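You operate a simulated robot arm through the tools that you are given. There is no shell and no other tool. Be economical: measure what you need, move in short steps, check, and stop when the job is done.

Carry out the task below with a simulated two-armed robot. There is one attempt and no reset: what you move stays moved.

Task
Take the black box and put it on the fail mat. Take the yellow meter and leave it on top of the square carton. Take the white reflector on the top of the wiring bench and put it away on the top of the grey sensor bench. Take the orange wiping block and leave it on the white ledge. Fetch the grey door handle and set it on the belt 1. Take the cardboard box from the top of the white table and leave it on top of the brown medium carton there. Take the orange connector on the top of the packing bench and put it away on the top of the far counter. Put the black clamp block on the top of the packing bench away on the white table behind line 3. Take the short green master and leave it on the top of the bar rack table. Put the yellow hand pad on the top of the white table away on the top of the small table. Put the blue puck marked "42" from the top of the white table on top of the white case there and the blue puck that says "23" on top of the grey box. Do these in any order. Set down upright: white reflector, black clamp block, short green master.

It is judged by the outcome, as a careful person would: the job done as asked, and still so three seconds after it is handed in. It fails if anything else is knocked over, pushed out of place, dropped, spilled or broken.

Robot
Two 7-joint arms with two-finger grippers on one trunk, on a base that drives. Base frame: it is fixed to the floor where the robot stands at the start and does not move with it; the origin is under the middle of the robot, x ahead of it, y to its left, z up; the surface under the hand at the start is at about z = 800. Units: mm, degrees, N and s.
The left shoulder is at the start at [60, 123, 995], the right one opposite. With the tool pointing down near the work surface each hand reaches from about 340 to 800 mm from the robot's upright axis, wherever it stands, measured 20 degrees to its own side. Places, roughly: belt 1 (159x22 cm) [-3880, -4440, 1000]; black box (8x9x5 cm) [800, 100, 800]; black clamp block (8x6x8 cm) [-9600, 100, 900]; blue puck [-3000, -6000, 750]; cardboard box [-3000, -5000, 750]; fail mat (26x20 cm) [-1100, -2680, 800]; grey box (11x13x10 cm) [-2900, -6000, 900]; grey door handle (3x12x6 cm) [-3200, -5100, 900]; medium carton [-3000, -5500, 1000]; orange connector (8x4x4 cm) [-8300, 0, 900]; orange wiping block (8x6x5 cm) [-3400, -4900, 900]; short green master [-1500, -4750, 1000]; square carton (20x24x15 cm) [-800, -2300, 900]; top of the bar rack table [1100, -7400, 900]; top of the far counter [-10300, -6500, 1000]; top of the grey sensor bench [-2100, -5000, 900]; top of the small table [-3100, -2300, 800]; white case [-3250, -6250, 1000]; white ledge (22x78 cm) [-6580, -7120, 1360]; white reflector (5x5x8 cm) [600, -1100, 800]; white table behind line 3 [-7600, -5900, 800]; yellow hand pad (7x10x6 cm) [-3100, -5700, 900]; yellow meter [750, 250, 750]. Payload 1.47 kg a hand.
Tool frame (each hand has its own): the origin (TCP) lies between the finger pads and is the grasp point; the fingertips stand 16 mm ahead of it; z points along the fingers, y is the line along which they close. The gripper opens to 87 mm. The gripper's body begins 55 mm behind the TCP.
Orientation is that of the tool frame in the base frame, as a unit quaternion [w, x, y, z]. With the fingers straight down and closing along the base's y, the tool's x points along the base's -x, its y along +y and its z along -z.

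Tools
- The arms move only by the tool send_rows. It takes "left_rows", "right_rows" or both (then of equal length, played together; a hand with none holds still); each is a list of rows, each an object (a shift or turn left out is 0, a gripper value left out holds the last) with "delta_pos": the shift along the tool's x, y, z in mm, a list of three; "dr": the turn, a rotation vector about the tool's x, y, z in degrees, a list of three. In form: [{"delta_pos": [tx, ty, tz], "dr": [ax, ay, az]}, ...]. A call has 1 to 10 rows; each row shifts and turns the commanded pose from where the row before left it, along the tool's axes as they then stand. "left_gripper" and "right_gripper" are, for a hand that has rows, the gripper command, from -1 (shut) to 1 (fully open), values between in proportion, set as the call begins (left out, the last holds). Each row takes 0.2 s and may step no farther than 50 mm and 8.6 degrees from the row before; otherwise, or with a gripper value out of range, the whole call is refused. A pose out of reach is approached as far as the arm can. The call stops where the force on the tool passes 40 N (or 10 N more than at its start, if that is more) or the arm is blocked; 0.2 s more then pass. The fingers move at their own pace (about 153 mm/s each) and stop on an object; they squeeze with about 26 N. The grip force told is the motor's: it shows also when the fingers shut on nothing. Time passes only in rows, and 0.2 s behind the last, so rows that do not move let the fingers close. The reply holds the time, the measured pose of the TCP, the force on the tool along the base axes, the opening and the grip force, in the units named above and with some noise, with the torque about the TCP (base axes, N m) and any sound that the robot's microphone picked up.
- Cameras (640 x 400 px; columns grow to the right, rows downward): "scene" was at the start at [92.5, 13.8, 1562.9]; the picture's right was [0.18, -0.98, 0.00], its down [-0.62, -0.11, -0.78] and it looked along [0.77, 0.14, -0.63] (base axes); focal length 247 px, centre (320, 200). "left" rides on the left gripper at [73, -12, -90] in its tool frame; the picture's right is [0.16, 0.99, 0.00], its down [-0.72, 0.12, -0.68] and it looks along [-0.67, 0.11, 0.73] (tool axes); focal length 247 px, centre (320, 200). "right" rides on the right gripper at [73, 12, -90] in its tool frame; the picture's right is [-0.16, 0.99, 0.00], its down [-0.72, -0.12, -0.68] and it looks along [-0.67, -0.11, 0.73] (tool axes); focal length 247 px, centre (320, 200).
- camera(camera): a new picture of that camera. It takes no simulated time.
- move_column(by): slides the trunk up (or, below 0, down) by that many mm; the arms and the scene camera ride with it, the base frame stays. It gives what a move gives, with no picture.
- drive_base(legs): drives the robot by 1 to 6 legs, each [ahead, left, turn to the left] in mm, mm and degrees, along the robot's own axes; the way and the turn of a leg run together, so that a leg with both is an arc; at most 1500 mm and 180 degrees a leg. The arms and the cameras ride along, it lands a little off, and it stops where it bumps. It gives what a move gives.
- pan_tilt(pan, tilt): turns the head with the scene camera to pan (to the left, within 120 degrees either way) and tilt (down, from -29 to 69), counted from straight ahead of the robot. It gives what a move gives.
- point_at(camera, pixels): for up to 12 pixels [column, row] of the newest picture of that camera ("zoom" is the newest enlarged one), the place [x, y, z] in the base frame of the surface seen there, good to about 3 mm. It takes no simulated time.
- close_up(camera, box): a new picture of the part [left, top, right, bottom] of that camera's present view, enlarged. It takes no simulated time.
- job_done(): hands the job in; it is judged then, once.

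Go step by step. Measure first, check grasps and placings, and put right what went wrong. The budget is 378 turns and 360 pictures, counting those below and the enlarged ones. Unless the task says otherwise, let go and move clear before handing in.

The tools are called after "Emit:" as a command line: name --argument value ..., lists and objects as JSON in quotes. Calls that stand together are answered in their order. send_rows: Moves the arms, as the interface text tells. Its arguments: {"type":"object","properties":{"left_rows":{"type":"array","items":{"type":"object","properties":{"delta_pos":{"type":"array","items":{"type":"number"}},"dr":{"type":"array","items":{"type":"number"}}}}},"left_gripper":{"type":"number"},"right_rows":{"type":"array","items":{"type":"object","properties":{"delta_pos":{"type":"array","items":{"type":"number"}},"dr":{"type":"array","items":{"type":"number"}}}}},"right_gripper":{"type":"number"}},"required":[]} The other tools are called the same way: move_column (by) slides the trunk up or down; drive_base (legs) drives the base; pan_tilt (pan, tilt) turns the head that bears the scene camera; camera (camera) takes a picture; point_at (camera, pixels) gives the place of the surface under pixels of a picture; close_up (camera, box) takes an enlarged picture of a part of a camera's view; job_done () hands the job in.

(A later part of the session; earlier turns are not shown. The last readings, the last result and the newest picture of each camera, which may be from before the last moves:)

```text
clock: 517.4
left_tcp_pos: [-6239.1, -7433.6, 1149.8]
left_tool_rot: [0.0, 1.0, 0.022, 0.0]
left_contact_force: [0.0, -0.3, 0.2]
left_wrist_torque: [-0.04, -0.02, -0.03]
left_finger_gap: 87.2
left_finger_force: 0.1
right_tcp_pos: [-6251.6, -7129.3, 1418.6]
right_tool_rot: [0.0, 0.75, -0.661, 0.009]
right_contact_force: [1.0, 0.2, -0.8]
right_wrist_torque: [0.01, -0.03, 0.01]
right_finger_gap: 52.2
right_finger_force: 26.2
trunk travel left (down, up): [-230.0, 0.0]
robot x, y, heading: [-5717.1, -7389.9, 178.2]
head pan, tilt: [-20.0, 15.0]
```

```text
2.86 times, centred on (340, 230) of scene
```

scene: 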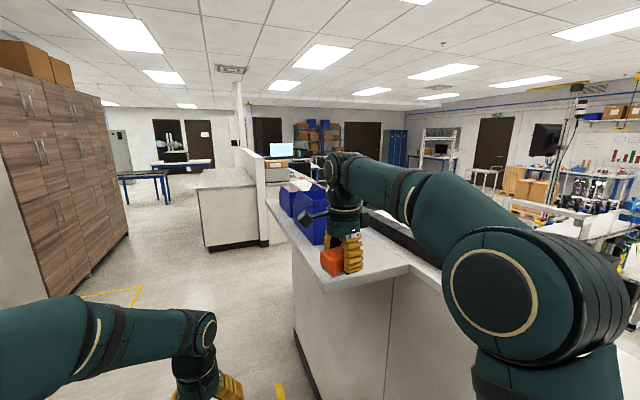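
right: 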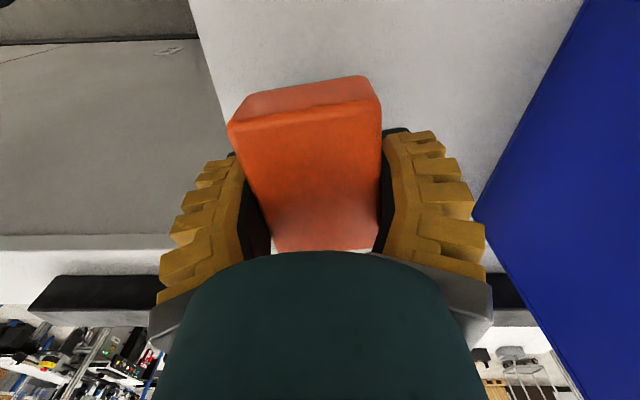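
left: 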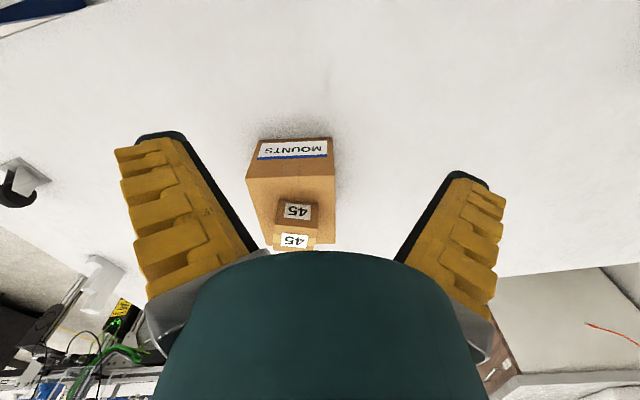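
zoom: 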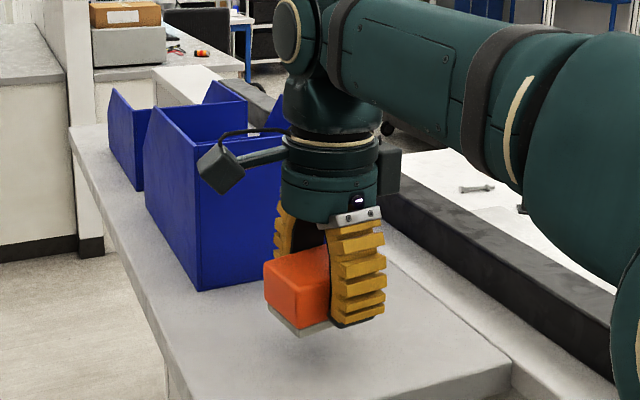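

Clear all around. Lowering towards the ledge.

Emit:
send_rows --right_rows '[{"delta_pos": [0, 0, 20]}, {"delta_pos": [0, 0, 8]}, {}]'

Emit:
send_rows --right_rows '[{"delta_pos": [0, 0, 4]}, {"delta_pos": [0, 0, 3]}, {}]'

Emit:
send_rows --right_rows '[{"delta_pos": [0, 0, 2]}, {"delta_pos": [0, 0, 2]}, {}]'

```text
clock: 518.2
left_tcp_pos: [-6238.7, -7433.6, 1149.6]
left_tool_rot: [0.0, 1.0, 0.022, 0.0]
left_contact_force: [-0.5, 0.2, -0.3]
left_wrist_torque: [-0.01, -0.02, -0.01]
left_finger_gap: 87.1
left_finger_force: 0.0
right_tcp_pos: [-6251.7, -7132.3, 1390.8]
right_tool_rot: [-0.001, 0.75, -0.661, 0.008]
right_contact_force: [0.0, -0.3, -0.3]
right_wrist_torque: [0.0, -0.02, -0.01]
right_finger_gap: 52.1
right_finger_force: 26.0
trunk travel left (down, up): [-230.0, 0.0]
robot x, y, heading: [-5718.2, -7388.4, 178.5]
head pan, tilt: [-20.0, 15.0]
```

```text
clock: 519.0
left_tcp_pos: [-6238.7, -7433.0, 1150.9]
left_tool_rot: [0.0, 1.0, 0.022, 0.0]
left_contact_force: [-0.4, -0.2, -0.2]
left_wrist_torque: [-0.01, -0.02, 0.02]
left_finger_gap: 87.0
left_finger_force: 0.0
right_tcp_pos: [-6251.6, -7129.9, 1383.5]
right_tool_rot: [0.0, 0.75, -0.661, 0.008]
right_contact_force: [1.1, 0.0, -1.5]
right_wrist_torque: [-0.01, -0.01, 0.01]
right_finger_gap: 52.1
right_finger_force: 25.4
trunk travel left (down, up): [-230.0, 0.0]
robot x, y, heading: [-5720.9, -7391.2, 178.6]
head pan, tilt: [-20.0, 15.0]
```

```text
clock: 519.8
left_tcp_pos: [-6238.4, -7433.9, 1150.2]
left_tool_rot: [0.0, 1.0, 0.022, 0.0]
left_contact_force: [0.5, -1.0, -0.2]
left_wrist_torque: [0.0, -0.01, -0.03]
left_finger_gap: 87.1
left_finger_force: 0.1
right_tcp_pos: [-6250.9, -7130.5, 1380.7]
right_tool_rot: [0.001, 0.75, -0.661, 0.008]
right_contact_force: [-4.0, 2.1, 14.3]
right_wrist_torque: [-0.53, 0.09, -0.09]
right_finger_gap: 52.8
right_finger_force: 25.6
trunk travel left (down, up): [-230.0, 0.0]
robot x, y, heading: [-5722.0, -7387.5, 178.4]
head pan, tilt: [-20.0, 15.0]
```

Contact at 14 N. Releasing and rising.

Emit:
send_rows --right_rows '[{}, {}, {}]' --right_gripper 1

Emit:
send_rows --right_rows '[{"delta_pos": [0, 0, -25]}, {"delta_pos": [0, 0, -35]}, {"delta_pos": [0, 0, -15]}, {}]'

Emit:
drive_base --legs '[[-150, 150, 0]]'

Emit:
camera --camera "scene"

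```text
clock: 520.6
left_tcp_pos: [-6239.3, -7433.2, 1149.5]
left_tool_rot: [0.0, 1.0, 0.021, 0.0]
left_contact_force: [0.7, -0.2, -0.7]
left_wrist_torque: [-0.04, -0.02, -0.01]
left_finger_gap: 87.1
left_finger_force: 0.1
right_tcp_pos: [-6251.0, -7129.3, 1380.3]
right_tool_rot: [0.0, 0.751, -0.66, 0.007]
right_contact_force: [-0.8, -0.2, -0.8]
right_wrist_torque: [-0.01, 0.05, 0.0]
right_finger_gap: 87.0
right_finger_force: 0.0
trunk travel left (down, up): [-230.0, 0.0]
robot x, y, heading: [-5721.7, -7387.7, 178.4]
head pan, tilt: [-20.0, 15.0]
```

```text
clock: 521.6
left_tcp_pos: [-6238.3, -7433.3, 1150.2]
left_tool_rot: [-0.001, 1.0, 0.022, 0.0]
left_contact_force: [0.6, 0.5, -0.8]
left_wrist_torque: [0.0, -0.01, 0.0]
left_finger_gap: 86.8
left_finger_force: 0.1
right_tcp_pos: [-6251.2, -7132.2, 1454.2]
right_tool_rot: [0.0, 0.751, -0.66, 0.008]
right_contact_force: [0.6, 0.2, 0.2]
right_wrist_torque: [0.01, 0.01, -0.03]
right_finger_gap: 87.1
right_finger_force: 0.0
trunk travel left (down, up): [-230.0, 0.0]
robot x, y, heading: [-5718.8, -7390.7, 178.6]
head pan, tilt: [-20.0, 15.0]
```

```text
clock: 523.5
left_tcp_pos: [-6095.8, -7588.0, 1150.0]
left_tool_rot: [0.001, 1.0, 0.021, 0.0]
left_contact_force: [-0.1, -0.5, -0.4]
left_wrist_torque: [0.04, 0.0, -0.03]
left_finger_gap: 86.8
left_finger_force: 0.0
right_tcp_pos: [-6109.2, -7286.8, 1454.0]
right_tool_rot: [0.0, 0.751, -0.66, 0.009]
right_contact_force: [0.3, -0.1, 0.5]
right_wrist_torque: [-0.01, 0.04, 0.02]
right_finger_gap: 86.8
right_finger_force: 0.1
trunk travel left (down, up): [-230.0, 0.0]
robot x, y, heading: [-5575.9, -7542.5, 178.5]
head pan, tilt: [-20.0, 15.0]
```

```text
217 pictures are left
```

scene: 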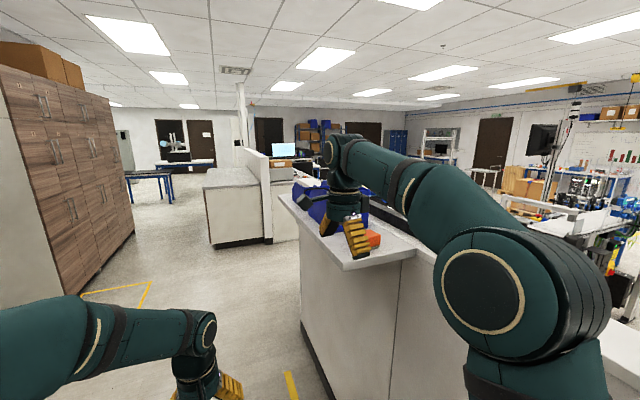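

The orange block rests on the ledge. I'll back off, bring the right hand down and straighten its wrist.

Emit:
drive_base --legs '[[-100, 120, 0]]'

Emit:
send_rows --right_rows '[{"delta_pos": [0, 0, 40], "dr": [0, 0, -8.3]}, {"delta_pos": [0, 0, 40], "dr": [0, 0, -8.3]}, {"delta_pos": [0, 0, 40], "dr": [0, 0, -8.3]}, {"delta_pos": [0, 0, 40], "dr": [0, 0, -8.3]}, {"delta_pos": [0, 0, 40], "dr": [0, 0, -8.3]}, {"delta_pos": [0, 0, 40], "dr": [0, 0, -8.3]}, {"delta_pos": [0, 0, 30], "dr": [0, 0, -8.3]}, {"delta_pos": [30, 0, 20], "dr": [0, 0, -8.3]}, {"delta_pos": [30, 0, 0], "dr": [0, 0, -8.3]}, {"delta_pos": [30, 0, 0], "dr": [0, 0, -8.3]}]'

Emit:
close_up --camera "scene" --box '[240, 160, 440, 300]'

```text
clock: 525.2
left_tcp_pos: [-5997.8, -7710.0, 1150.5]
left_tool_rot: [0.0, 1.0, 0.022, 0.0]
left_contact_force: [0.0, 0.3, 0.3]
left_wrist_torque: [0.0, -0.02, 0.01]
left_finger_gap: 87.0
left_finger_force: 0.2
right_tcp_pos: [-6011.7, -7406.3, 1453.9]
right_tool_rot: [0.001, 0.75, -0.661, 0.008]
right_contact_force: [-0.2, -0.1, 0.2]
right_wrist_torque: [0.02, 0.0, 0.0]
right_finger_gap: 86.9
right_finger_force: 0.1
trunk travel left (down, up): [-230.0, 0.0]
robot x, y, heading: [-5479.4, -7662.8, 178.5]
head pan, tilt: [-20.0, 15.0]
```

```text
clock: 527.4
left_tcp_pos: [-5997.5, -7709.9, 1150.0]
left_tool_rot: [0.0, 1.0, 0.021, 0.0]
left_contact_force: [-0.4, 0.5, -0.2]
left_wrist_torque: [0.02, -0.02, 0.03]
left_finger_gap: 86.9
left_finger_force: 0.1
right_tcp_pos: [-5919.2, -7434.0, 1166.6]
right_tool_rot: [0.006, 1.0, 0.004, 0.006]
right_contact_force: [0.0, 0.3, 1.0]
right_wrist_torque: [-0.02, 0.0, 0.02]
right_finger_gap: 87.3
right_finger_force: 0.0
trunk travel left (down, up): [-230.0, 0.0]
robot x, y, heading: [-5476.8, -7664.3, 178.7]
head pan, tilt: [-20.0, 15.0]
```

```text
2.86 times, centred on (340, 230) of scene
```

zoom: 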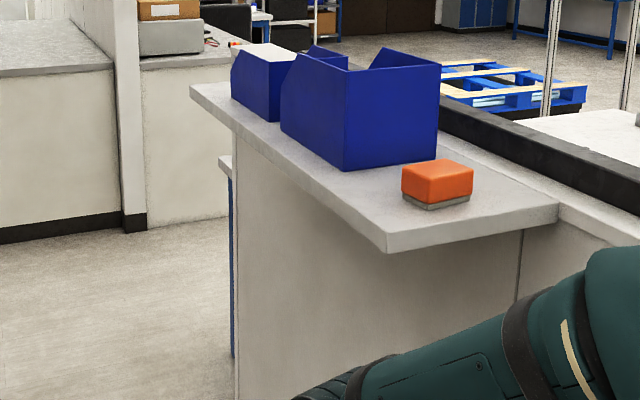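

The block sits well on the ledge. Driving west past the partition end, then looking north.

Emit:
drive_base --legs '[[1400, 0, 1.3], [1150, 0, 0], [0, 0, -90]]'

Emit:
pan_tilt --pan 0 --tilt 15

Emit:
camera --camera "scene"

```text
clock: 543.7
left_tcp_pos: [-8047.9, -7087.0, 1150.3]
left_tool_rot: [0.0, 0.715, -0.699, 0.0]
left_contact_force: [0.8, -0.3, 0.0]
left_wrist_torque: [-0.04, 0.01, 0.0]
left_finger_gap: 86.9
left_finger_force: 0.0
right_tcp_pos: [-7774.6, -7169.3, 1166.7]
right_tool_rot: [-0.009, -0.702, 0.712, 0.0]
right_contact_force: [-0.2, 0.4, -0.1]
right_wrist_torque: [-0.03, 0.01, 0.01]
right_finger_gap: 87.2
right_finger_force: 0.0
trunk travel left (down, up): [-230.0, 0.0]
robot x, y, heading: [-8015.4, -7603.3, 87.2]
head pan, tilt: [-20.0, 15.0]
```

```text
clock: 544.5
left_tcp_pos: [-8049.9, -7086.2, 1150.7]
left_tool_rot: [0.0, 0.716, -0.698, -0.001]
left_contact_force: [0.3, 0.5, 0.7]
left_wrist_torque: [-0.03, -0.01, -0.03]
left_finger_gap: 87.0
left_finger_force: 0.2
right_tcp_pos: [-7774.8, -7170.5, 1166.6]
right_tool_rot: [-0.009, -0.702, 0.712, 0.0]
right_contact_force: [-0.3, 0.2, 0.1]
right_wrist_torque: [0.03, 0.01, 0.02]
right_finger_gap: 86.8
right_finger_force: 0.0
trunk travel left (down, up): [-230.0, 0.0]
robot x, y, heading: [-8013.5, -7608.0, 87.3]
head pan, tilt: [0.0, 15.0]
```

```text
215 pictures are left
```

scene: 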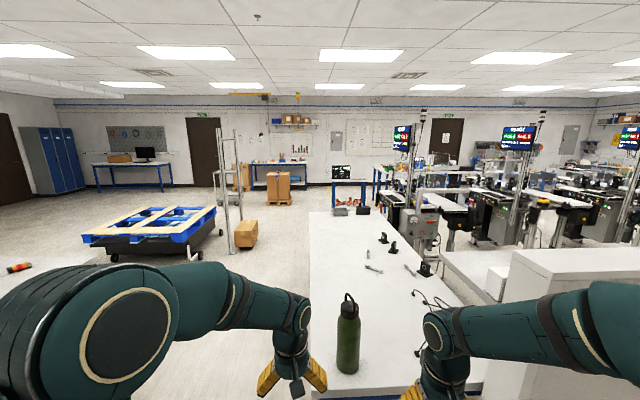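

The white table behind line 3 is just ahead right. Measuring it and the far benches.

Emit:
point_at --camera "scene" --pixels '[[312, 215], [312, 385], [385, 240], [410, 270], [350, 300], [345, 208], [155, 160], [275, 160], [350, 175], [230, 245], [215, 200], [20, 265]]'

Emit:
close_up --camera "scene" --box '[220, 100, 420, 225]'

```text
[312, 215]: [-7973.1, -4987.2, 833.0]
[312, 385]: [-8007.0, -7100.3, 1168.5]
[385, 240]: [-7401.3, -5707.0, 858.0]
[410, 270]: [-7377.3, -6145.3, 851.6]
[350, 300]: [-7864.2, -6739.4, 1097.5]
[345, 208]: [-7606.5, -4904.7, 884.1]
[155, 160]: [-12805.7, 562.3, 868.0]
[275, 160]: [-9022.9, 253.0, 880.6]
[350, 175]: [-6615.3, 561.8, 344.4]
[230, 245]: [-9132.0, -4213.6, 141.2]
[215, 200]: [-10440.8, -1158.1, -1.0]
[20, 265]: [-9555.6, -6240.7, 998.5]
```

```text
3.20 times, centred on (320, 162) of scene
```

zoom: 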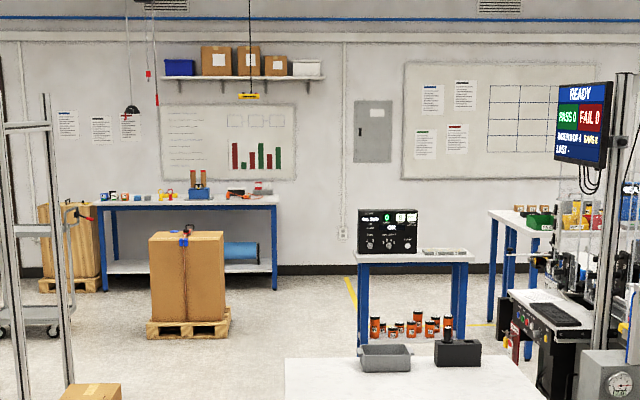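

Packing bench is beyond the wrapped carton at the far wall. I'll drive north along x≈-8480 in steps.

Emit:
point_at --camera "zoom" --pixels '[[187, 280], [150, 330], [228, 330], [100, 207], [275, 207], [110, 270], [275, 280], [60, 385], [360, 262], [470, 262], [70, 300]]'

Emit:
drive_base --legs '[[0, 480, 2.5], [1400, 0, 0], [1400, 0, 0]]'

Emit:
camera --camera "scene"

```text
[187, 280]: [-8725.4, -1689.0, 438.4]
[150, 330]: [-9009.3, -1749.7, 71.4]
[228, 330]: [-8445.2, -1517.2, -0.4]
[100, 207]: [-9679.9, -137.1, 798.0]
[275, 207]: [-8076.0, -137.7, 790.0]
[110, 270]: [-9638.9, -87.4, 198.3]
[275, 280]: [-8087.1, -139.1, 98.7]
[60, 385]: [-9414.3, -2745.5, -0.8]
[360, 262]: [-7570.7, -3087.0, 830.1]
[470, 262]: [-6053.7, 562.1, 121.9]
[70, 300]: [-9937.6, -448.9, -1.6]
```

```text
clock: 562.3
left_tcp_pos: [-8622.9, -4283.2, 1150.2]
left_tool_rot: [0.0, 0.742, -0.67, 0.0]
left_contact_force: [-0.4, -0.2, 0.4]
left_wrist_torque: [0.0, -0.01, -0.02]
left_finger_gap: 87.1
left_finger_force: 0.1
right_tcp_pos: [-8344.8, -4344.7, 1166.8]
right_tool_rot: [0.009, 0.729, -0.684, 0.001]
right_contact_force: [-0.3, 0.6, 0.4]
right_wrist_torque: [-0.03, 0.0, 0.0]
right_finger_gap: 86.9
right_finger_force: 0.0
trunk travel left (down, up): [-230.0, 0.0]
robot x, y, heading: [-8549.4, -4796.4, 92.2]
head pan, tilt: [0.0, 15.0]
```

```text
213 pictures are left
```

scene: 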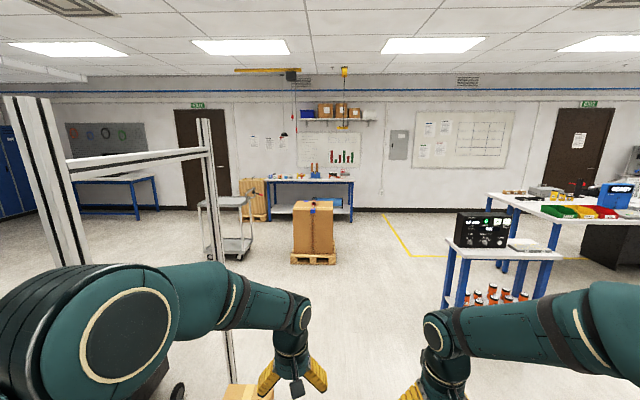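

Path: shift right, go north, side-step right around the pallet, then reach the packing bench (front y≈-137).

Emit:
drive_base --legs '[[0, -350, -2.2], [1450, 0, 0], [1000, 0, 0], [0, -270, 0]]'

Emit:
camera --camera "scene"

```text
clock: 565.8
left_tcp_pos: [-8261.6, -4275.6, 1149.1]
left_tool_rot: [0.001, 0.728, -0.686, 0.0]
left_contact_force: [0.1, 0.3, -0.3]
left_wrist_torque: [-0.02, 0.0, 0.02]
left_finger_gap: 86.8
left_finger_force: 0.0
right_tcp_pos: [-7985.0, -4348.2, 1167.0]
right_tool_rot: [0.007, 0.715, -0.7, 0.0]
right_contact_force: [-0.9, -0.4, 0.8]
right_wrist_torque: [0.0, 0.01, 0.02]
right_finger_gap: 87.1
right_finger_force: 0.0
trunk travel left (down, up): [-230.0, 0.0]
robot x, y, heading: [-8211.4, -4791.9, 89.5]
head pan, tilt: [0.0, 15.0]
stopped in leg 1: the robot was blocked; the commanded pose is now the measured one
```

```text
212 pictures are left
```

scene: 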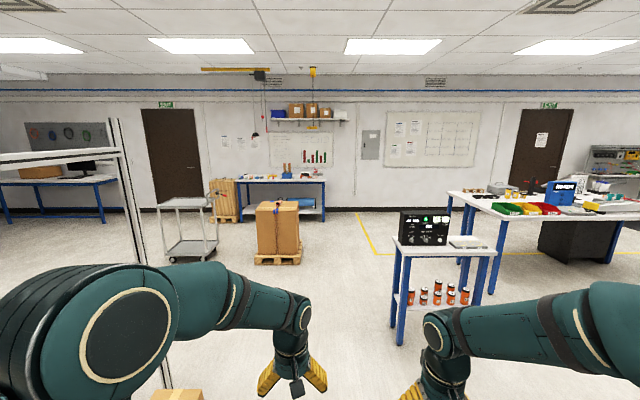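

Blocked at x=-8211, probably brushing the white table's corner. I'll ease left, then go north.

Emit:
drive_base --legs '[[0, 40, 0], [1450, 0, 0], [1050, 0, 0], [0, -220, 0]]'

Emit:
camera --camera "scene"

```text
clock: 580.7
left_tcp_pos: [-8015.4, -1809.0, 1150.5]
left_tool_rot: [0.0, 0.719, -0.695, 0.0]
left_contact_force: [0.6, -0.4, 0.4]
left_wrist_torque: [0.01, 0.02, 0.01]
left_finger_gap: 87.1
left_finger_force: 0.1
right_tcp_pos: [-7742.4, -1889.4, 1166.3]
right_tool_rot: [-0.009, -0.706, 0.708, 0.0]
right_contact_force: [0.1, -0.1, -0.7]
right_wrist_torque: [-0.02, -0.01, 0.01]
right_finger_gap: 86.9
right_finger_force: 0.1
trunk travel left (down, up): [-230.0, 0.0]
robot x, y, heading: [-7977.1, -2329.4, 87.6]
head pan, tilt: [0.0, 15.0]
```

```text
211 pictures are left
```

scene: 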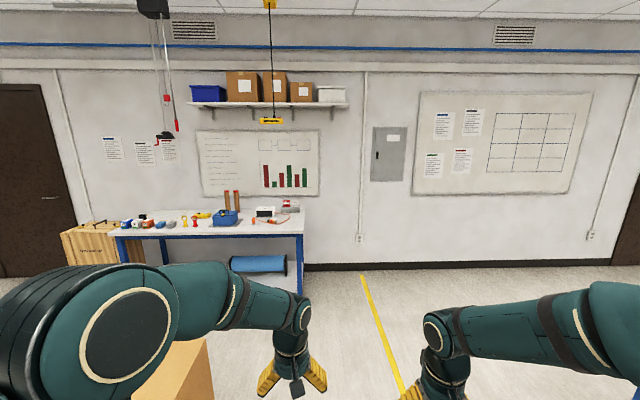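

Emit:
drive_base --legs '[[1400, 0, 2.4]]'

Emit:
pan_tilt --pan 40 --tilt 25

Emit:
camera --camera "scene"

```text
clock: 587.6
left_tcp_pos: [-8008.7, -426.9, 1149.5]
left_tool_rot: [0.001, 0.731, -0.682, 0.0]
left_contact_force: [-0.2, 0.3, 0.2]
left_wrist_torque: [-0.01, -0.02, -0.01]
left_finger_gap: 87.0
left_finger_force: 0.0
right_tcp_pos: [-7731.7, -497.2, 1166.7]
right_tool_rot: [0.008, 0.719, -0.695, 0.001]
right_contact_force: [0.0, 0.4, 0.9]
right_wrist_torque: [0.03, -0.02, -0.01]
right_finger_gap: 86.9
right_finger_force: 0.1
trunk travel left (down, up): [-230.0, 0.0]
robot x, y, heading: [-7948.8, -942.0, 90.2]
head pan, tilt: [0.0, 15.0]
```

```text
clock: 588.6
left_tcp_pos: [-8010.0, -426.5, 1149.5]
left_tool_rot: [0.0, 0.731, -0.683, 0.0]
left_contact_force: [1.0, 0.2, 0.3]
left_wrist_torque: [-0.03, -0.01, 0.0]
left_finger_gap: 86.7
left_finger_force: 0.0
right_tcp_pos: [-7732.5, -496.3, 1164.8]
right_tool_rot: [0.008, 0.719, -0.695, 0.0]
right_contact_force: [-0.3, 1.0, -0.1]
right_wrist_torque: [-0.03, 0.02, -0.03]
right_finger_gap: 87.1
right_finger_force: 0.1
trunk travel left (down, up): [-230.0, 0.0]
robot x, y, heading: [-7947.6, -947.5, 89.8]
head pan, tilt: [40.0, 25.0]
```

```text
210 pictures are left
```

scene: 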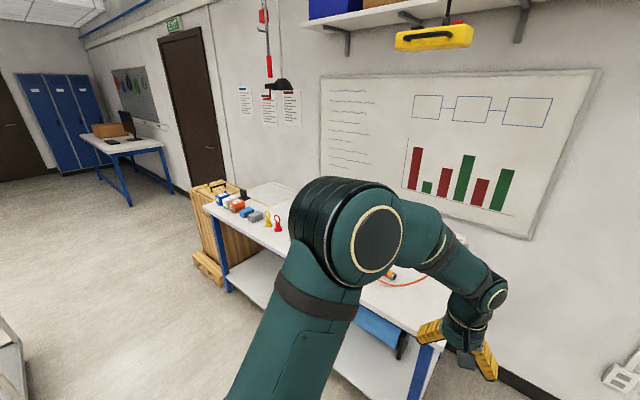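

Emit:
drive_base --legs '[[250, 420, 0]]'

Emit:
pan_tilt --pan 5 --tilt 40

Emit:
camera --camera "scene"

```text
clock: 592.9
left_tcp_pos: [-8436.7, -170.5, 1149.5]
left_tool_rot: [0.0, 0.732, -0.681, -0.001]
left_contact_force: [0.3, 0.4, 0.3]
left_wrist_torque: [0.02, -0.02, -0.02]
left_finger_gap: 86.9
left_finger_force: 0.0
right_tcp_pos: [-8158.5, -240.4, 1165.0]
right_tool_rot: [0.008, 0.718, -0.696, 0.001]
right_contact_force: [0.6, 0.3, -0.6]
right_wrist_torque: [-0.02, 0.0, 0.01]
right_finger_gap: 87.2
right_finger_force: 0.1
trunk travel left (down, up): [-230.0, 0.0]
robot x, y, heading: [-8376.5, -684.9, 90.1]
head pan, tilt: [40.0, 25.0]
```

```text
clock: 593.9
left_tcp_pos: [-8437.0, -170.2, 1149.3]
left_tool_rot: [0.0, 0.732, -0.681, 0.0]
left_contact_force: [0.0, 0.7, 0.1]
left_wrist_torque: [-0.02, 0.02, 0.03]
left_finger_gap: 87.0
left_finger_force: 0.0
right_tcp_pos: [-8159.4, -239.8, 1166.1]
right_tool_rot: [0.008, 0.719, -0.695, 0.001]
right_contact_force: [0.0, 0.1, -0.6]
right_wrist_torque: [0.02, 0.0, 0.0]
right_finger_gap: 86.9
right_finger_force: 0.1
trunk travel left (down, up): [-230.0, 0.0]
robot x, y, heading: [-8376.6, -690.1, 90.2]
head pan, tilt: [5.0, 40.0]
```

```text
209 pictures are left
```

scene: 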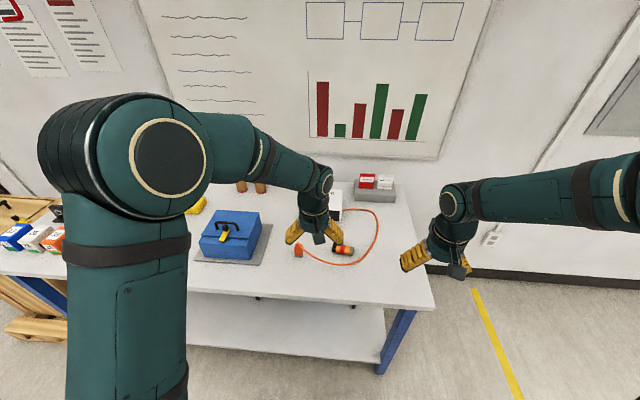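

An orange item near (344,250) and a cable loop lie on the bench. Zooming to find the orange connector.

Emit:
close_up --camera "scene" --box '[270, 170, 430, 280]'

Emit:
camera --camera "left"

```text
3.64 times, centred on (350, 225) of scene
```

zoom: 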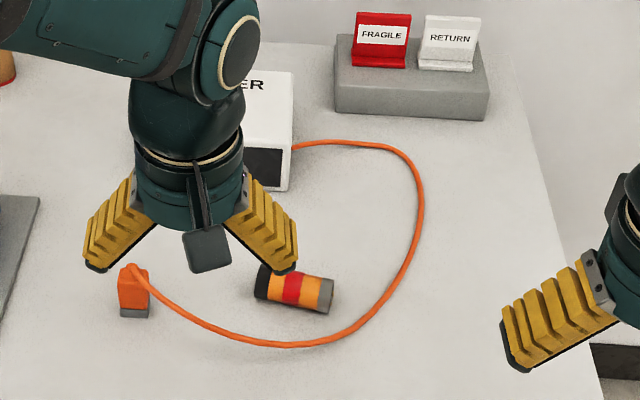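

```text
207 pictures are left
```

left: 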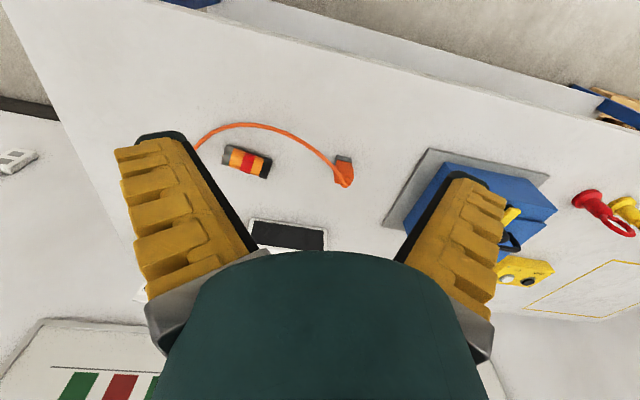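

Emit:
point_at --camera "zoom" --pixels '[[258, 283], [292, 290], [330, 293], [133, 290], [134, 272], [300, 310], [400, 200], [300, 348]]'

Emit:
close_up --camera "left" --box '[180, 100, 400, 240]'

```text
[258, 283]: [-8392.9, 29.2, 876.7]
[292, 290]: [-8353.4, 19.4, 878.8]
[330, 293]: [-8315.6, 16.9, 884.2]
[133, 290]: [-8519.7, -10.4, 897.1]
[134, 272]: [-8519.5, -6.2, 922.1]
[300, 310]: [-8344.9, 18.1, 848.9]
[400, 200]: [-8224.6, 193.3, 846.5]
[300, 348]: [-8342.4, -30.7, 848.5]
```

```text
2.86 times, centred on (290, 170) of left
```

zoom: 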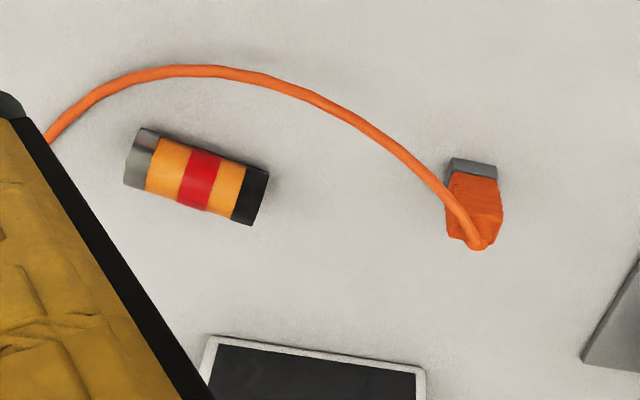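

Bench top is z≈846. The lying cylinder (84×38 mm, centre (-8353,20)) matches 8×4×4 cm; the other is a cable plug. I'll look closer at both and at the rest of the bench for other orange items.

Emit:
send_rows --left_rows '[{"delta_pos": [45, 0, 0]}, {"delta_pos": [45, 0, 0]}, {"delta_pos": [45, 0, 0]}]'

Emit:
close_up --camera "scene" --box '[280, 215, 380, 275]'

Emit:
pan_tilt --pan 45 --tilt 35

Emit:
camera --camera "scene"

```text
clock: 594.7
left_tcp_pos: [-8426.5, -304.5, 1147.3]
left_tool_rot: [0.0, 0.732, -0.681, 0.0]
left_contact_force: [0.1, -0.3, 0.2]
left_wrist_torque: [0.0, 0.0, -0.01]
left_finger_gap: 87.1
left_finger_force: 0.0
right_tcp_pos: [-8159.7, -240.8, 1165.6]
right_tool_rot: [0.006, 0.719, -0.695, 0.0]
right_contact_force: [0.4, -0.7, -0.4]
right_wrist_torque: [0.02, 0.03, 0.0]
right_finger_gap: 87.1
right_finger_force: 0.0
trunk travel left (down, up): [-230.0, 0.0]
robot x, y, heading: [-8378.9, -689.1, 90.1]
head pan, tilt: [5.0, 40.0]
```

```text
6.40 times, centred on (330, 245) of scene
```

zoom: 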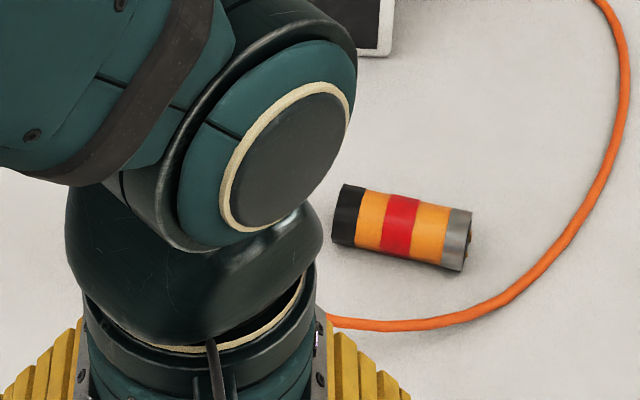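

```text
clock: 595.8
left_tcp_pos: [-8426.6, -302.4, 1147.0]
left_tool_rot: [0.0, 0.731, -0.682, 0.0]
left_contact_force: [-0.3, -0.1, 0.4]
left_wrist_torque: [-0.02, -0.01, -0.02]
left_finger_gap: 86.7
left_finger_force: 0.1
right_tcp_pos: [-8158.8, -239.1, 1166.0]
right_tool_rot: [0.008, 0.718, -0.696, 0.001]
right_contact_force: [0.7, -0.2, -1.2]
right_wrist_torque: [-0.01, 0.04, 0.0]
right_finger_gap: 87.1
right_finger_force: 0.0
trunk travel left (down, up): [-230.0, 0.0]
robot x, y, heading: [-8377.5, -688.3, 90.0]
head pan, tilt: [45.0, 35.0]
```

```text
204 pictures are left
```

scene: 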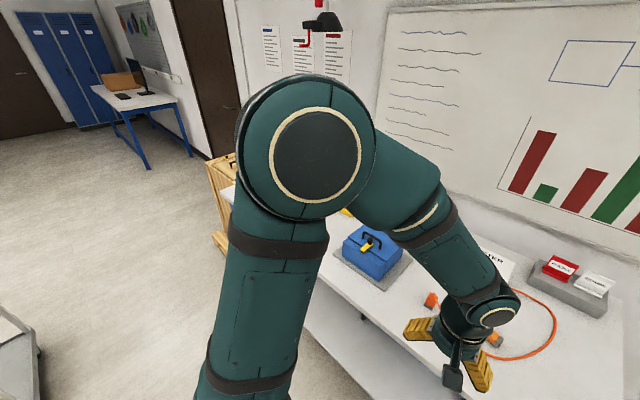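

The cylinder is the only loose 8×4×4 orange piece, so that is the connector. I'll reposition the base and turn the right wrist to grip it across its diameter.

Emit:
drive_base --legs '[[120, 130, 0]]'

Emit:
pan_tilt --pan 0 --tilt 45

Emit:
send_rows --right_rows '[{"dr": [0, 0, 8.3]}, {"dr": [0, 0, 8.3]}, {"dr": [0, 0, 8.3]}, {"dr": [0, 0, 8.3]}, {"dr": [0, 0, 8.3]}, {"dr": [0, 0, 8.3]}, {"dr": [0, 0, 8.3]}, {"dr": [0, 0, 8.3]}, {"dr": [0, 0, 8.3]}, {"dr": [0, 0, 8.3]}]'

Emit:
send_rows --right_rows '[{"dr": [0, 0, 8.3]}, {"dr": [0, 0, 8.3]}, {}]'

Emit:
camera --camera "scene"

```text
clock: 597.6
left_tcp_pos: [-8555.0, -179.9, 1146.6]
left_tool_rot: [0.001, 0.732, -0.682, 0.0]
left_contact_force: [-0.6, -0.1, 0.3]
left_wrist_torque: [-0.02, -0.01, 0.01]
left_finger_gap: 87.1
left_finger_force: 0.0
right_tcp_pos: [-8287.8, -115.9, 1165.7]
right_tool_rot: [0.008, 0.719, -0.695, 0.001]
right_contact_force: [0.2, -0.7, 0.0]
right_wrist_torque: [-0.01, 0.02, 0.02]
right_finger_gap: 87.1
right_finger_force: 0.0
trunk travel left (down, up): [-230.0, 0.0]
robot x, y, heading: [-8506.4, -563.6, 89.9]
head pan, tilt: [45.0, 35.0]
```

```text
clock: 598.7
left_tcp_pos: [-8554.6, -180.2, 1147.0]
left_tool_rot: [0.0, 0.731, -0.682, 0.0]
left_contact_force: [0.2, -0.9, -0.5]
left_wrist_torque: [0.02, -0.01, 0.03]
left_finger_gap: 87.0
left_finger_force: 0.1
right_tcp_pos: [-8286.8, -115.7, 1167.0]
right_tool_rot: [0.007, 0.719, -0.695, 0.0]
right_contact_force: [0.4, -0.6, 0.9]
right_wrist_torque: [-0.02, 0.0, 0.01]
right_finger_gap: 87.2
right_finger_force: 0.1
trunk travel left (down, up): [-230.0, 0.0]
robot x, y, heading: [-8505.9, -566.1, 90.0]
head pan, tilt: [0.0, 45.0]
```

```text
clock: 600.9
left_tcp_pos: [-8554.3, -181.0, 1146.9]
left_tool_rot: [0.0, 0.732, -0.681, 0.0]
left_contact_force: [-0.4, -0.2, -0.2]
left_wrist_torque: [0.01, 0.01, 0.0]
left_finger_gap: 86.9
left_finger_force: 0.1
right_tcp_pos: [-8286.8, -115.9, 1164.2]
right_tool_rot: [-0.006, -0.077, 0.997, -0.006]
right_contact_force: [-0.1, -0.5, 0.1]
right_wrist_torque: [0.01, 0.01, -0.01]
right_finger_gap: 86.8
right_finger_force: 0.1
trunk travel left (down, up): [-230.0, 0.0]
robot x, y, heading: [-8504.4, -563.7, 90.2]
head pan, tilt: [0.0, 45.0]
```

```text
clock: 601.7
left_tcp_pos: [-8555.8, -180.3, 1146.7]
left_tool_rot: [0.001, 0.732, -0.681, 0.0]
left_contact_force: [-0.4, 0.7, -0.7]
left_wrist_torque: [0.0, 0.0, -0.01]
left_finger_gap: 86.9
left_finger_force: 0.1
right_tcp_pos: [-8287.5, -115.6, 1166.1]
right_tool_rot: [-0.005, 0.067, 0.998, -0.006]
right_contact_force: [-1.1, -0.8, 0.0]
right_wrist_torque: [-0.01, 0.01, -0.01]
right_finger_gap: 87.2
right_finger_force: 0.0
trunk travel left (down, up): [-230.0, 0.0]
robot x, y, heading: [-8501.5, -561.3, 90.1]
head pan, tilt: [0.0, 45.0]
```

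```text
203 pictures are left
```

scene: 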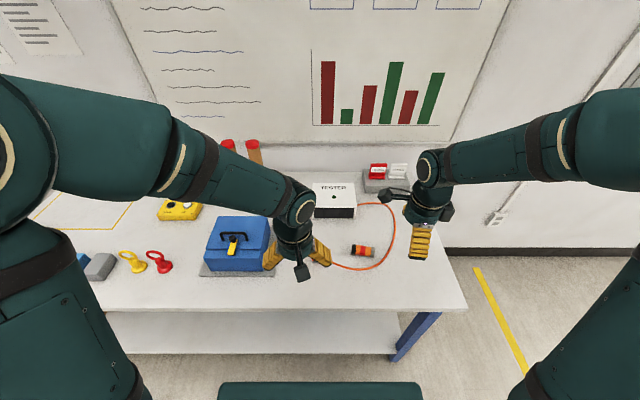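

Moving over the connector with a narrowed opening to avoid the cable.

Emit:
send_rows --right_rows '[{"delta_pos": [21, 31.5, 0]}, {"delta_pos": [21, 31.5, 0]}, {"delta_pos": [21, 31.5, 0]}, {"delta_pos": [21, 31.5, 0]}, {"delta_pos": [0, 0, 45]}, {"delta_pos": [0, 0, 45]}, {"delta_pos": [0, 0, 45]}, {}]' --right_gripper 0.15

Emit:
camera --camera "right"

```text
clock: 603.5
left_tcp_pos: [-8554.3, -181.2, 1146.8]
left_tool_rot: [0.0, 0.732, -0.681, 0.0]
left_contact_force: [-0.6, 1.1, 0.7]
left_wrist_torque: [0.04, 0.0, 0.03]
left_finger_gap: 87.3
left_finger_force: 0.1
right_tcp_pos: [-8353.3, 14.2, 1032.9]
right_tool_rot: [-0.005, 0.067, 0.998, -0.006]
right_contact_force: [0.2, 0.1, 0.0]
right_wrist_torque: [0.01, -0.01, 0.04]
right_finger_gap: 55.3
right_finger_force: 3.5
trunk travel left (down, up): [-230.0, 0.0]
robot x, y, heading: [-8503.9, -563.6, 90.2]
head pan, tilt: [0.0, 45.0]
```

```text
202 pictures are left
```

right: 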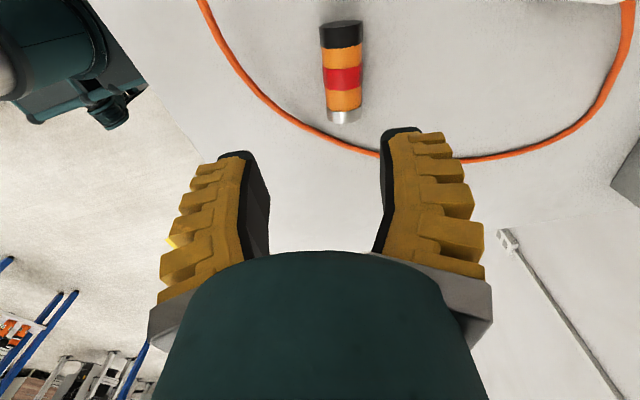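

Emit:
point_at --camera "right" --pixels '[[341, 35], [343, 75], [344, 108], [325, 78], [361, 72], [275, 103], [260, 90]]'

```text
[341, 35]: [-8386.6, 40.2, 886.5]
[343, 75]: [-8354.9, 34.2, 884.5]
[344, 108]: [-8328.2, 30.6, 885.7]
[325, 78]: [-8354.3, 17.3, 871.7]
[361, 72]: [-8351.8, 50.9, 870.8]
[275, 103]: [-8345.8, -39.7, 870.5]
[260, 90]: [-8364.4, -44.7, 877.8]
```

Cylinder axis is at y≈34; shifting 20 mm, descending to z≈867 and gripping.

Emit:
send_rows --right_rows '[{"delta_pos": [5, 19.5, 30]}, {"delta_pos": [0, 0, 45]}, {"delta_pos": [0, 0, 45]}, {"delta_pos": [0, 0, 35]}, {"delta_pos": [0, 0, 11]}, {}]'

Emit:
send_rows --right_rows '[{}, {}, {}, {}]' --right_gripper -1

Emit:
send_rows --right_rows '[{"delta_pos": [0, 0, -4]}, {"delta_pos": [0, 0, -6]}, {"delta_pos": [0, 0, -20]}, {"delta_pos": [0, 0, -40]}, {"delta_pos": [0, 0, -45]}, {"delta_pos": [0, 0, -45]}]'

Emit:
camera --camera "right"

Emit:
camera --camera "scene"

```text
clock: 604.9
left_tcp_pos: [-8555.6, -180.8, 1146.7]
left_tool_rot: [0.0, 0.732, -0.681, 0.001]
left_contact_force: [0.0, 0.1, 1.1]
left_wrist_torque: [-0.02, -0.05, 0.01]
left_finger_gap: 87.0
left_finger_force: 0.1
right_tcp_pos: [-8358.2, 37.7, 864.4]
right_tool_rot: [-0.006, 0.068, 0.998, -0.005]
right_contact_force: [2.4, 0.2, 13.4]
right_wrist_torque: [0.47, -0.16, -0.09]
right_finger_gap: 58.2
right_finger_force: 5.0
trunk travel left (down, up): [-230.0, 0.0]
robot x, y, heading: [-8503.2, -563.7, 90.1]
head pan, tilt: [0.0, 45.0]
```

```text
clock: 605.9
left_tcp_pos: [-8554.4, -180.5, 1147.1]
left_tool_rot: [-0.001, 0.732, -0.682, 0.0]
left_contact_force: [0.3, 0.2, -0.4]
left_wrist_torque: [0.01, -0.01, -0.02]
left_finger_gap: 87.0
left_finger_force: 0.1
right_tcp_pos: [-8359.5, 38.6, 867.1]
right_tool_rot: [-0.006, 0.066, 0.998, -0.003]
right_contact_force: [1.2, 11.7, 34.6]
right_wrist_torque: [0.58, -0.2, 0.2]
right_finger_gap: 28.1
right_finger_force: 26.0
trunk travel left (down, up): [-230.0, 0.0]
robot x, y, heading: [-8509.3, -559.7, 90.3]
head pan, tilt: [0.0, 45.0]
```

```text
clock: 607.3
left_tcp_pos: [-8555.0, -181.2, 1147.3]
left_tool_rot: [0.0, 0.732, -0.682, 0.001]
left_contact_force: [-0.6, 0.0, 0.6]
left_wrist_torque: [0.01, 0.0, 0.01]
left_finger_gap: 87.1
left_finger_force: 0.1
right_tcp_pos: [-8356.8, 35.0, 1022.2]
right_tool_rot: [-0.005, 0.067, 0.998, -0.007]
right_contact_force: [-0.2, -1.6, -0.9]
right_wrist_torque: [0.01, 0.0, 0.0]
right_finger_gap: 26.5
right_finger_force: 26.1
trunk travel left (down, up): [-230.0, 0.0]
robot x, y, heading: [-8504.2, -564.9, 90.3]
head pan, tilt: [0.0, 45.0]
```

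```text
201 pictures are left
```

right: 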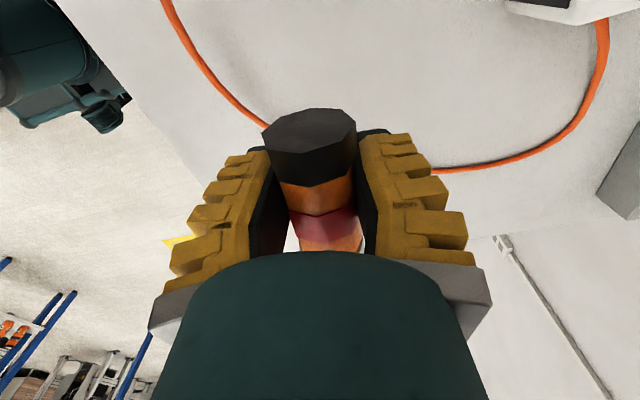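

```text
200 pictures are left
```

scene: 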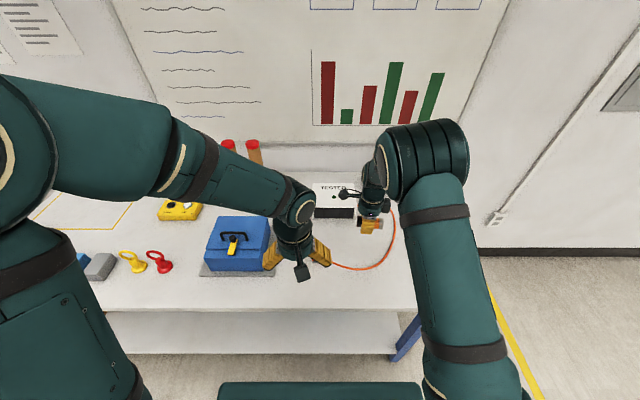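

The connector is held. Before moving left along the bench I'll raise it and check what hangs above the bench on the left.

Emit:
send_rows --right_rows '[{"delta_pos": [0, -40, -25]}, {"delta_pos": [0, -40, -25]}, {"delta_pos": [0, -40, 0]}, {"delta_pos": [0, -40, 0]}]'

Emit:
pan_tilt --pan 60 --tilt 10

Emit:
camera --camera "scene"

```text
clock: 608.3
left_tcp_pos: [-8554.9, -182.2, 1145.5]
left_tool_rot: [-0.001, 0.731, -0.682, 0.0]
left_contact_force: [-0.7, 0.2, -0.3]
left_wrist_torque: [0.0, 0.0, 0.0]
left_finger_gap: 86.8
left_finger_force: 0.0
right_tcp_pos: [-8378.6, -120.7, 1076.2]
right_tool_rot: [-0.005, 0.067, 0.998, -0.005]
right_contact_force: [-0.1, -0.1, -0.4]
right_wrist_torque: [0.01, 0.02, 0.0]
right_finger_gap: 26.3
right_finger_force: 26.0
trunk travel left (down, up): [-230.0, 0.0]
robot x, y, heading: [-8507.5, -561.5, 90.3]
head pan, tilt: [0.0, 45.0]
```

```text
clock: 609.6
left_tcp_pos: [-8554.8, -180.1, 1146.7]
left_tool_rot: [0.0, 0.732, -0.681, -0.001]
left_contact_force: [-0.3, -1.1, 0.2]
left_wrist_torque: [-0.01, 0.02, 0.02]
left_finger_gap: 87.1
left_finger_force: 0.0
right_tcp_pos: [-8379.5, -118.9, 1075.3]
right_tool_rot: [-0.005, 0.069, 0.998, -0.006]
right_contact_force: [-0.1, -0.2, -0.4]
right_wrist_torque: [-0.03, 0.03, -0.02]
right_finger_gap: 26.4
right_finger_force: 25.7
trunk travel left (down, up): [-230.0, 0.0]
robot x, y, heading: [-8503.5, -565.1, 90.1]
head pan, tilt: [60.0, 10.0]
```

```text
199 pictures are left
```

scene: 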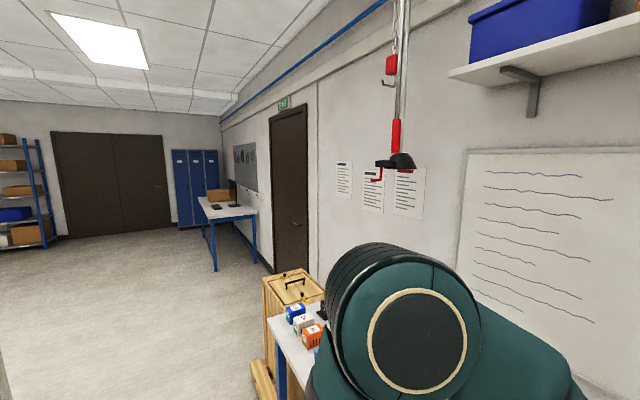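

Emit:
point_at --camera "scene" --pixels '[[398, 160], [396, 135], [385, 163], [292, 285], [320, 295], [275, 325], [390, 65]]'

```text
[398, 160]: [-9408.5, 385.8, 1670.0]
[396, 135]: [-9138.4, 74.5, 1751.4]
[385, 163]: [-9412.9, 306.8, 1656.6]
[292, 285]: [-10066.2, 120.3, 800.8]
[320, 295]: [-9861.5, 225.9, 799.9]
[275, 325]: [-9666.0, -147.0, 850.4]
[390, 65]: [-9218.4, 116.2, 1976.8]
```

The hanging lamp is far back (y≥74, z≥1650), so it's clear. Driving left along the bench to the clamp block.

Emit:
drive_base --legs '[[0, 920, 0]]'

Emit:
pan_tilt --pan 0 --tilt 45

Emit:
camera --camera "scene"

```text
clock: 617.8
left_tcp_pos: [-9441.1, -173.3, 1147.1]
left_tool_rot: [0.0, 0.726, -0.687, 0.0]
left_contact_force: [-0.3, 0.4, -0.4]
left_wrist_torque: [0.03, -0.04, 0.06]
left_finger_gap: 86.8
left_finger_force: 0.2
right_tcp_pos: [-9263.6, -116.2, 1075.9]
right_tool_rot: [-0.004, 0.075, 0.997, -0.005]
right_contact_force: [0.4, 0.2, -0.4]
right_wrist_torque: [0.0, 0.0, 0.04]
right_finger_gap: 26.5
right_finger_force: 26.3
trunk travel left (down, up): [-230.0, 0.0]
robot x, y, heading: [-9396.0, -562.4, 89.3]
head pan, tilt: [60.0, 10.0]
```

```text
clock: 619.1
left_tcp_pos: [-9440.8, -173.7, 1146.5]
left_tool_rot: [-0.001, 0.726, -0.688, 0.0]
left_contact_force: [-0.2, -0.5, 0.4]
left_wrist_torque: [-0.03, 0.0, -0.03]
left_finger_gap: 87.0
left_finger_force: 0.0
right_tcp_pos: [-9262.5, -116.8, 1075.2]
right_tool_rot: [-0.005, 0.076, 0.997, -0.005]
right_contact_force: [-0.2, -0.5, -0.4]
right_wrist_torque: [0.01, 0.01, 0.02]
right_finger_gap: 26.4
right_finger_force: 26.1
trunk travel left (down, up): [-230.0, 0.0]
robot x, y, heading: [-9398.7, -557.0, 89.3]
head pan, tilt: [0.0, 45.0]
```

```text
198 pictures are left
```

scene: 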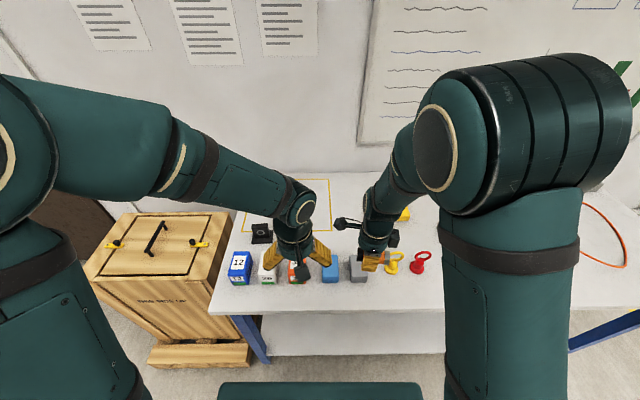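

The black clamp block is at (261,232) behind the number blocks. Zooming.

Emit:
close_up --camera "scene" --box '[210, 190, 330, 290]'

Emit:
camera --camera "left"

```text
4.00 times, centred on (270, 240) of scene
```

zoom: 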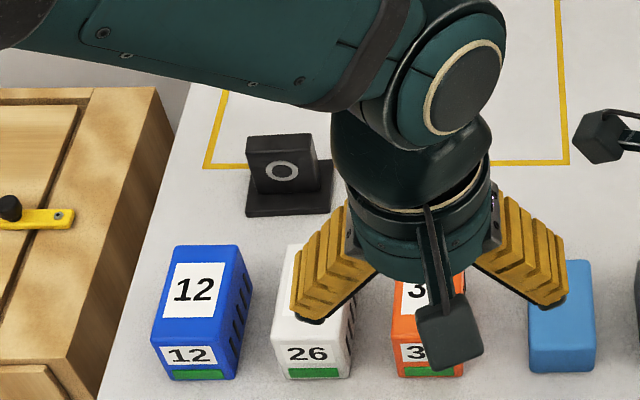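

```text
196 pictures are left
```

left: 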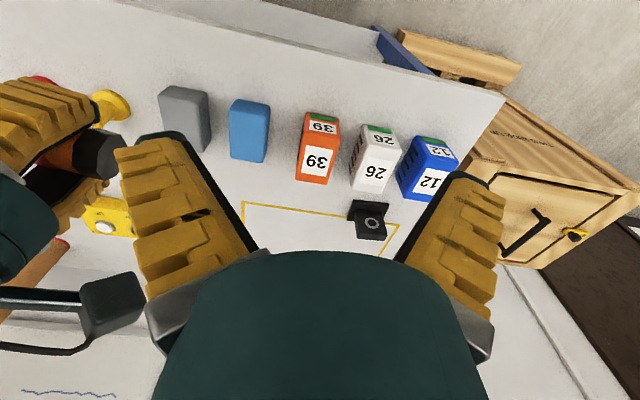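

Emit:
point_at --camera "zoom" --pixels '[[248, 140], [310, 138], [255, 185], [282, 172], [248, 212], [325, 205], [325, 165], [312, 180], [200, 260], [300, 225]]'

Emit:
close_up --camera "left" --box '[320, 180, 420, 250]'

```text
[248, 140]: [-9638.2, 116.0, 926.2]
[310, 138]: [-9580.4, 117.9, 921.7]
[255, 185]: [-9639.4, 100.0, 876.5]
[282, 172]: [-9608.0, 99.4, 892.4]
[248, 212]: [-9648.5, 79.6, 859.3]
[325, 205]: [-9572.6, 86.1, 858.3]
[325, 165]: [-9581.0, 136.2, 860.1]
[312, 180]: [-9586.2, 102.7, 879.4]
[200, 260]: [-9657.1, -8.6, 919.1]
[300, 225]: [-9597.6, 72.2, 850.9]
```

```text
5.71 times, centred on (370, 215) of left
```

zoom: 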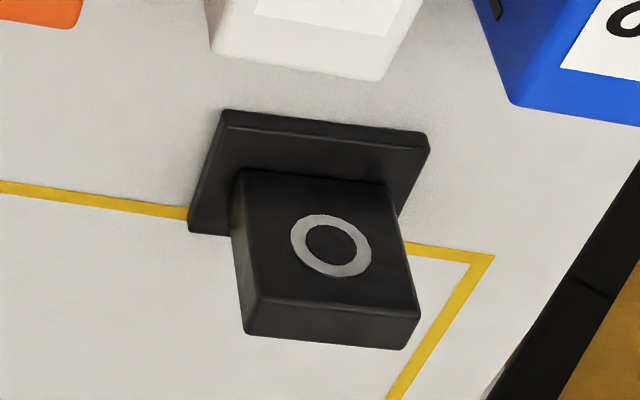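

Emit:
point_at --camera "zoom" --pixels '[[252, 320], [410, 335], [330, 330], [250, 300], [412, 310], [240, 180], [390, 190], [330, 200], [225, 115], [425, 135]]'

```text
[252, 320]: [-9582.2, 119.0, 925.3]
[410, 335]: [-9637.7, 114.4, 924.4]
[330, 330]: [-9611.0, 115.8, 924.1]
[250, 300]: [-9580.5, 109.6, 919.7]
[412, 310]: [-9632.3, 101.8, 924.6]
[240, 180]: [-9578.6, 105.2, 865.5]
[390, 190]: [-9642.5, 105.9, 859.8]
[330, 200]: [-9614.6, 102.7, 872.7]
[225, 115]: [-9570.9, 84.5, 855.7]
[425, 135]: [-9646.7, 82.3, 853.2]
```

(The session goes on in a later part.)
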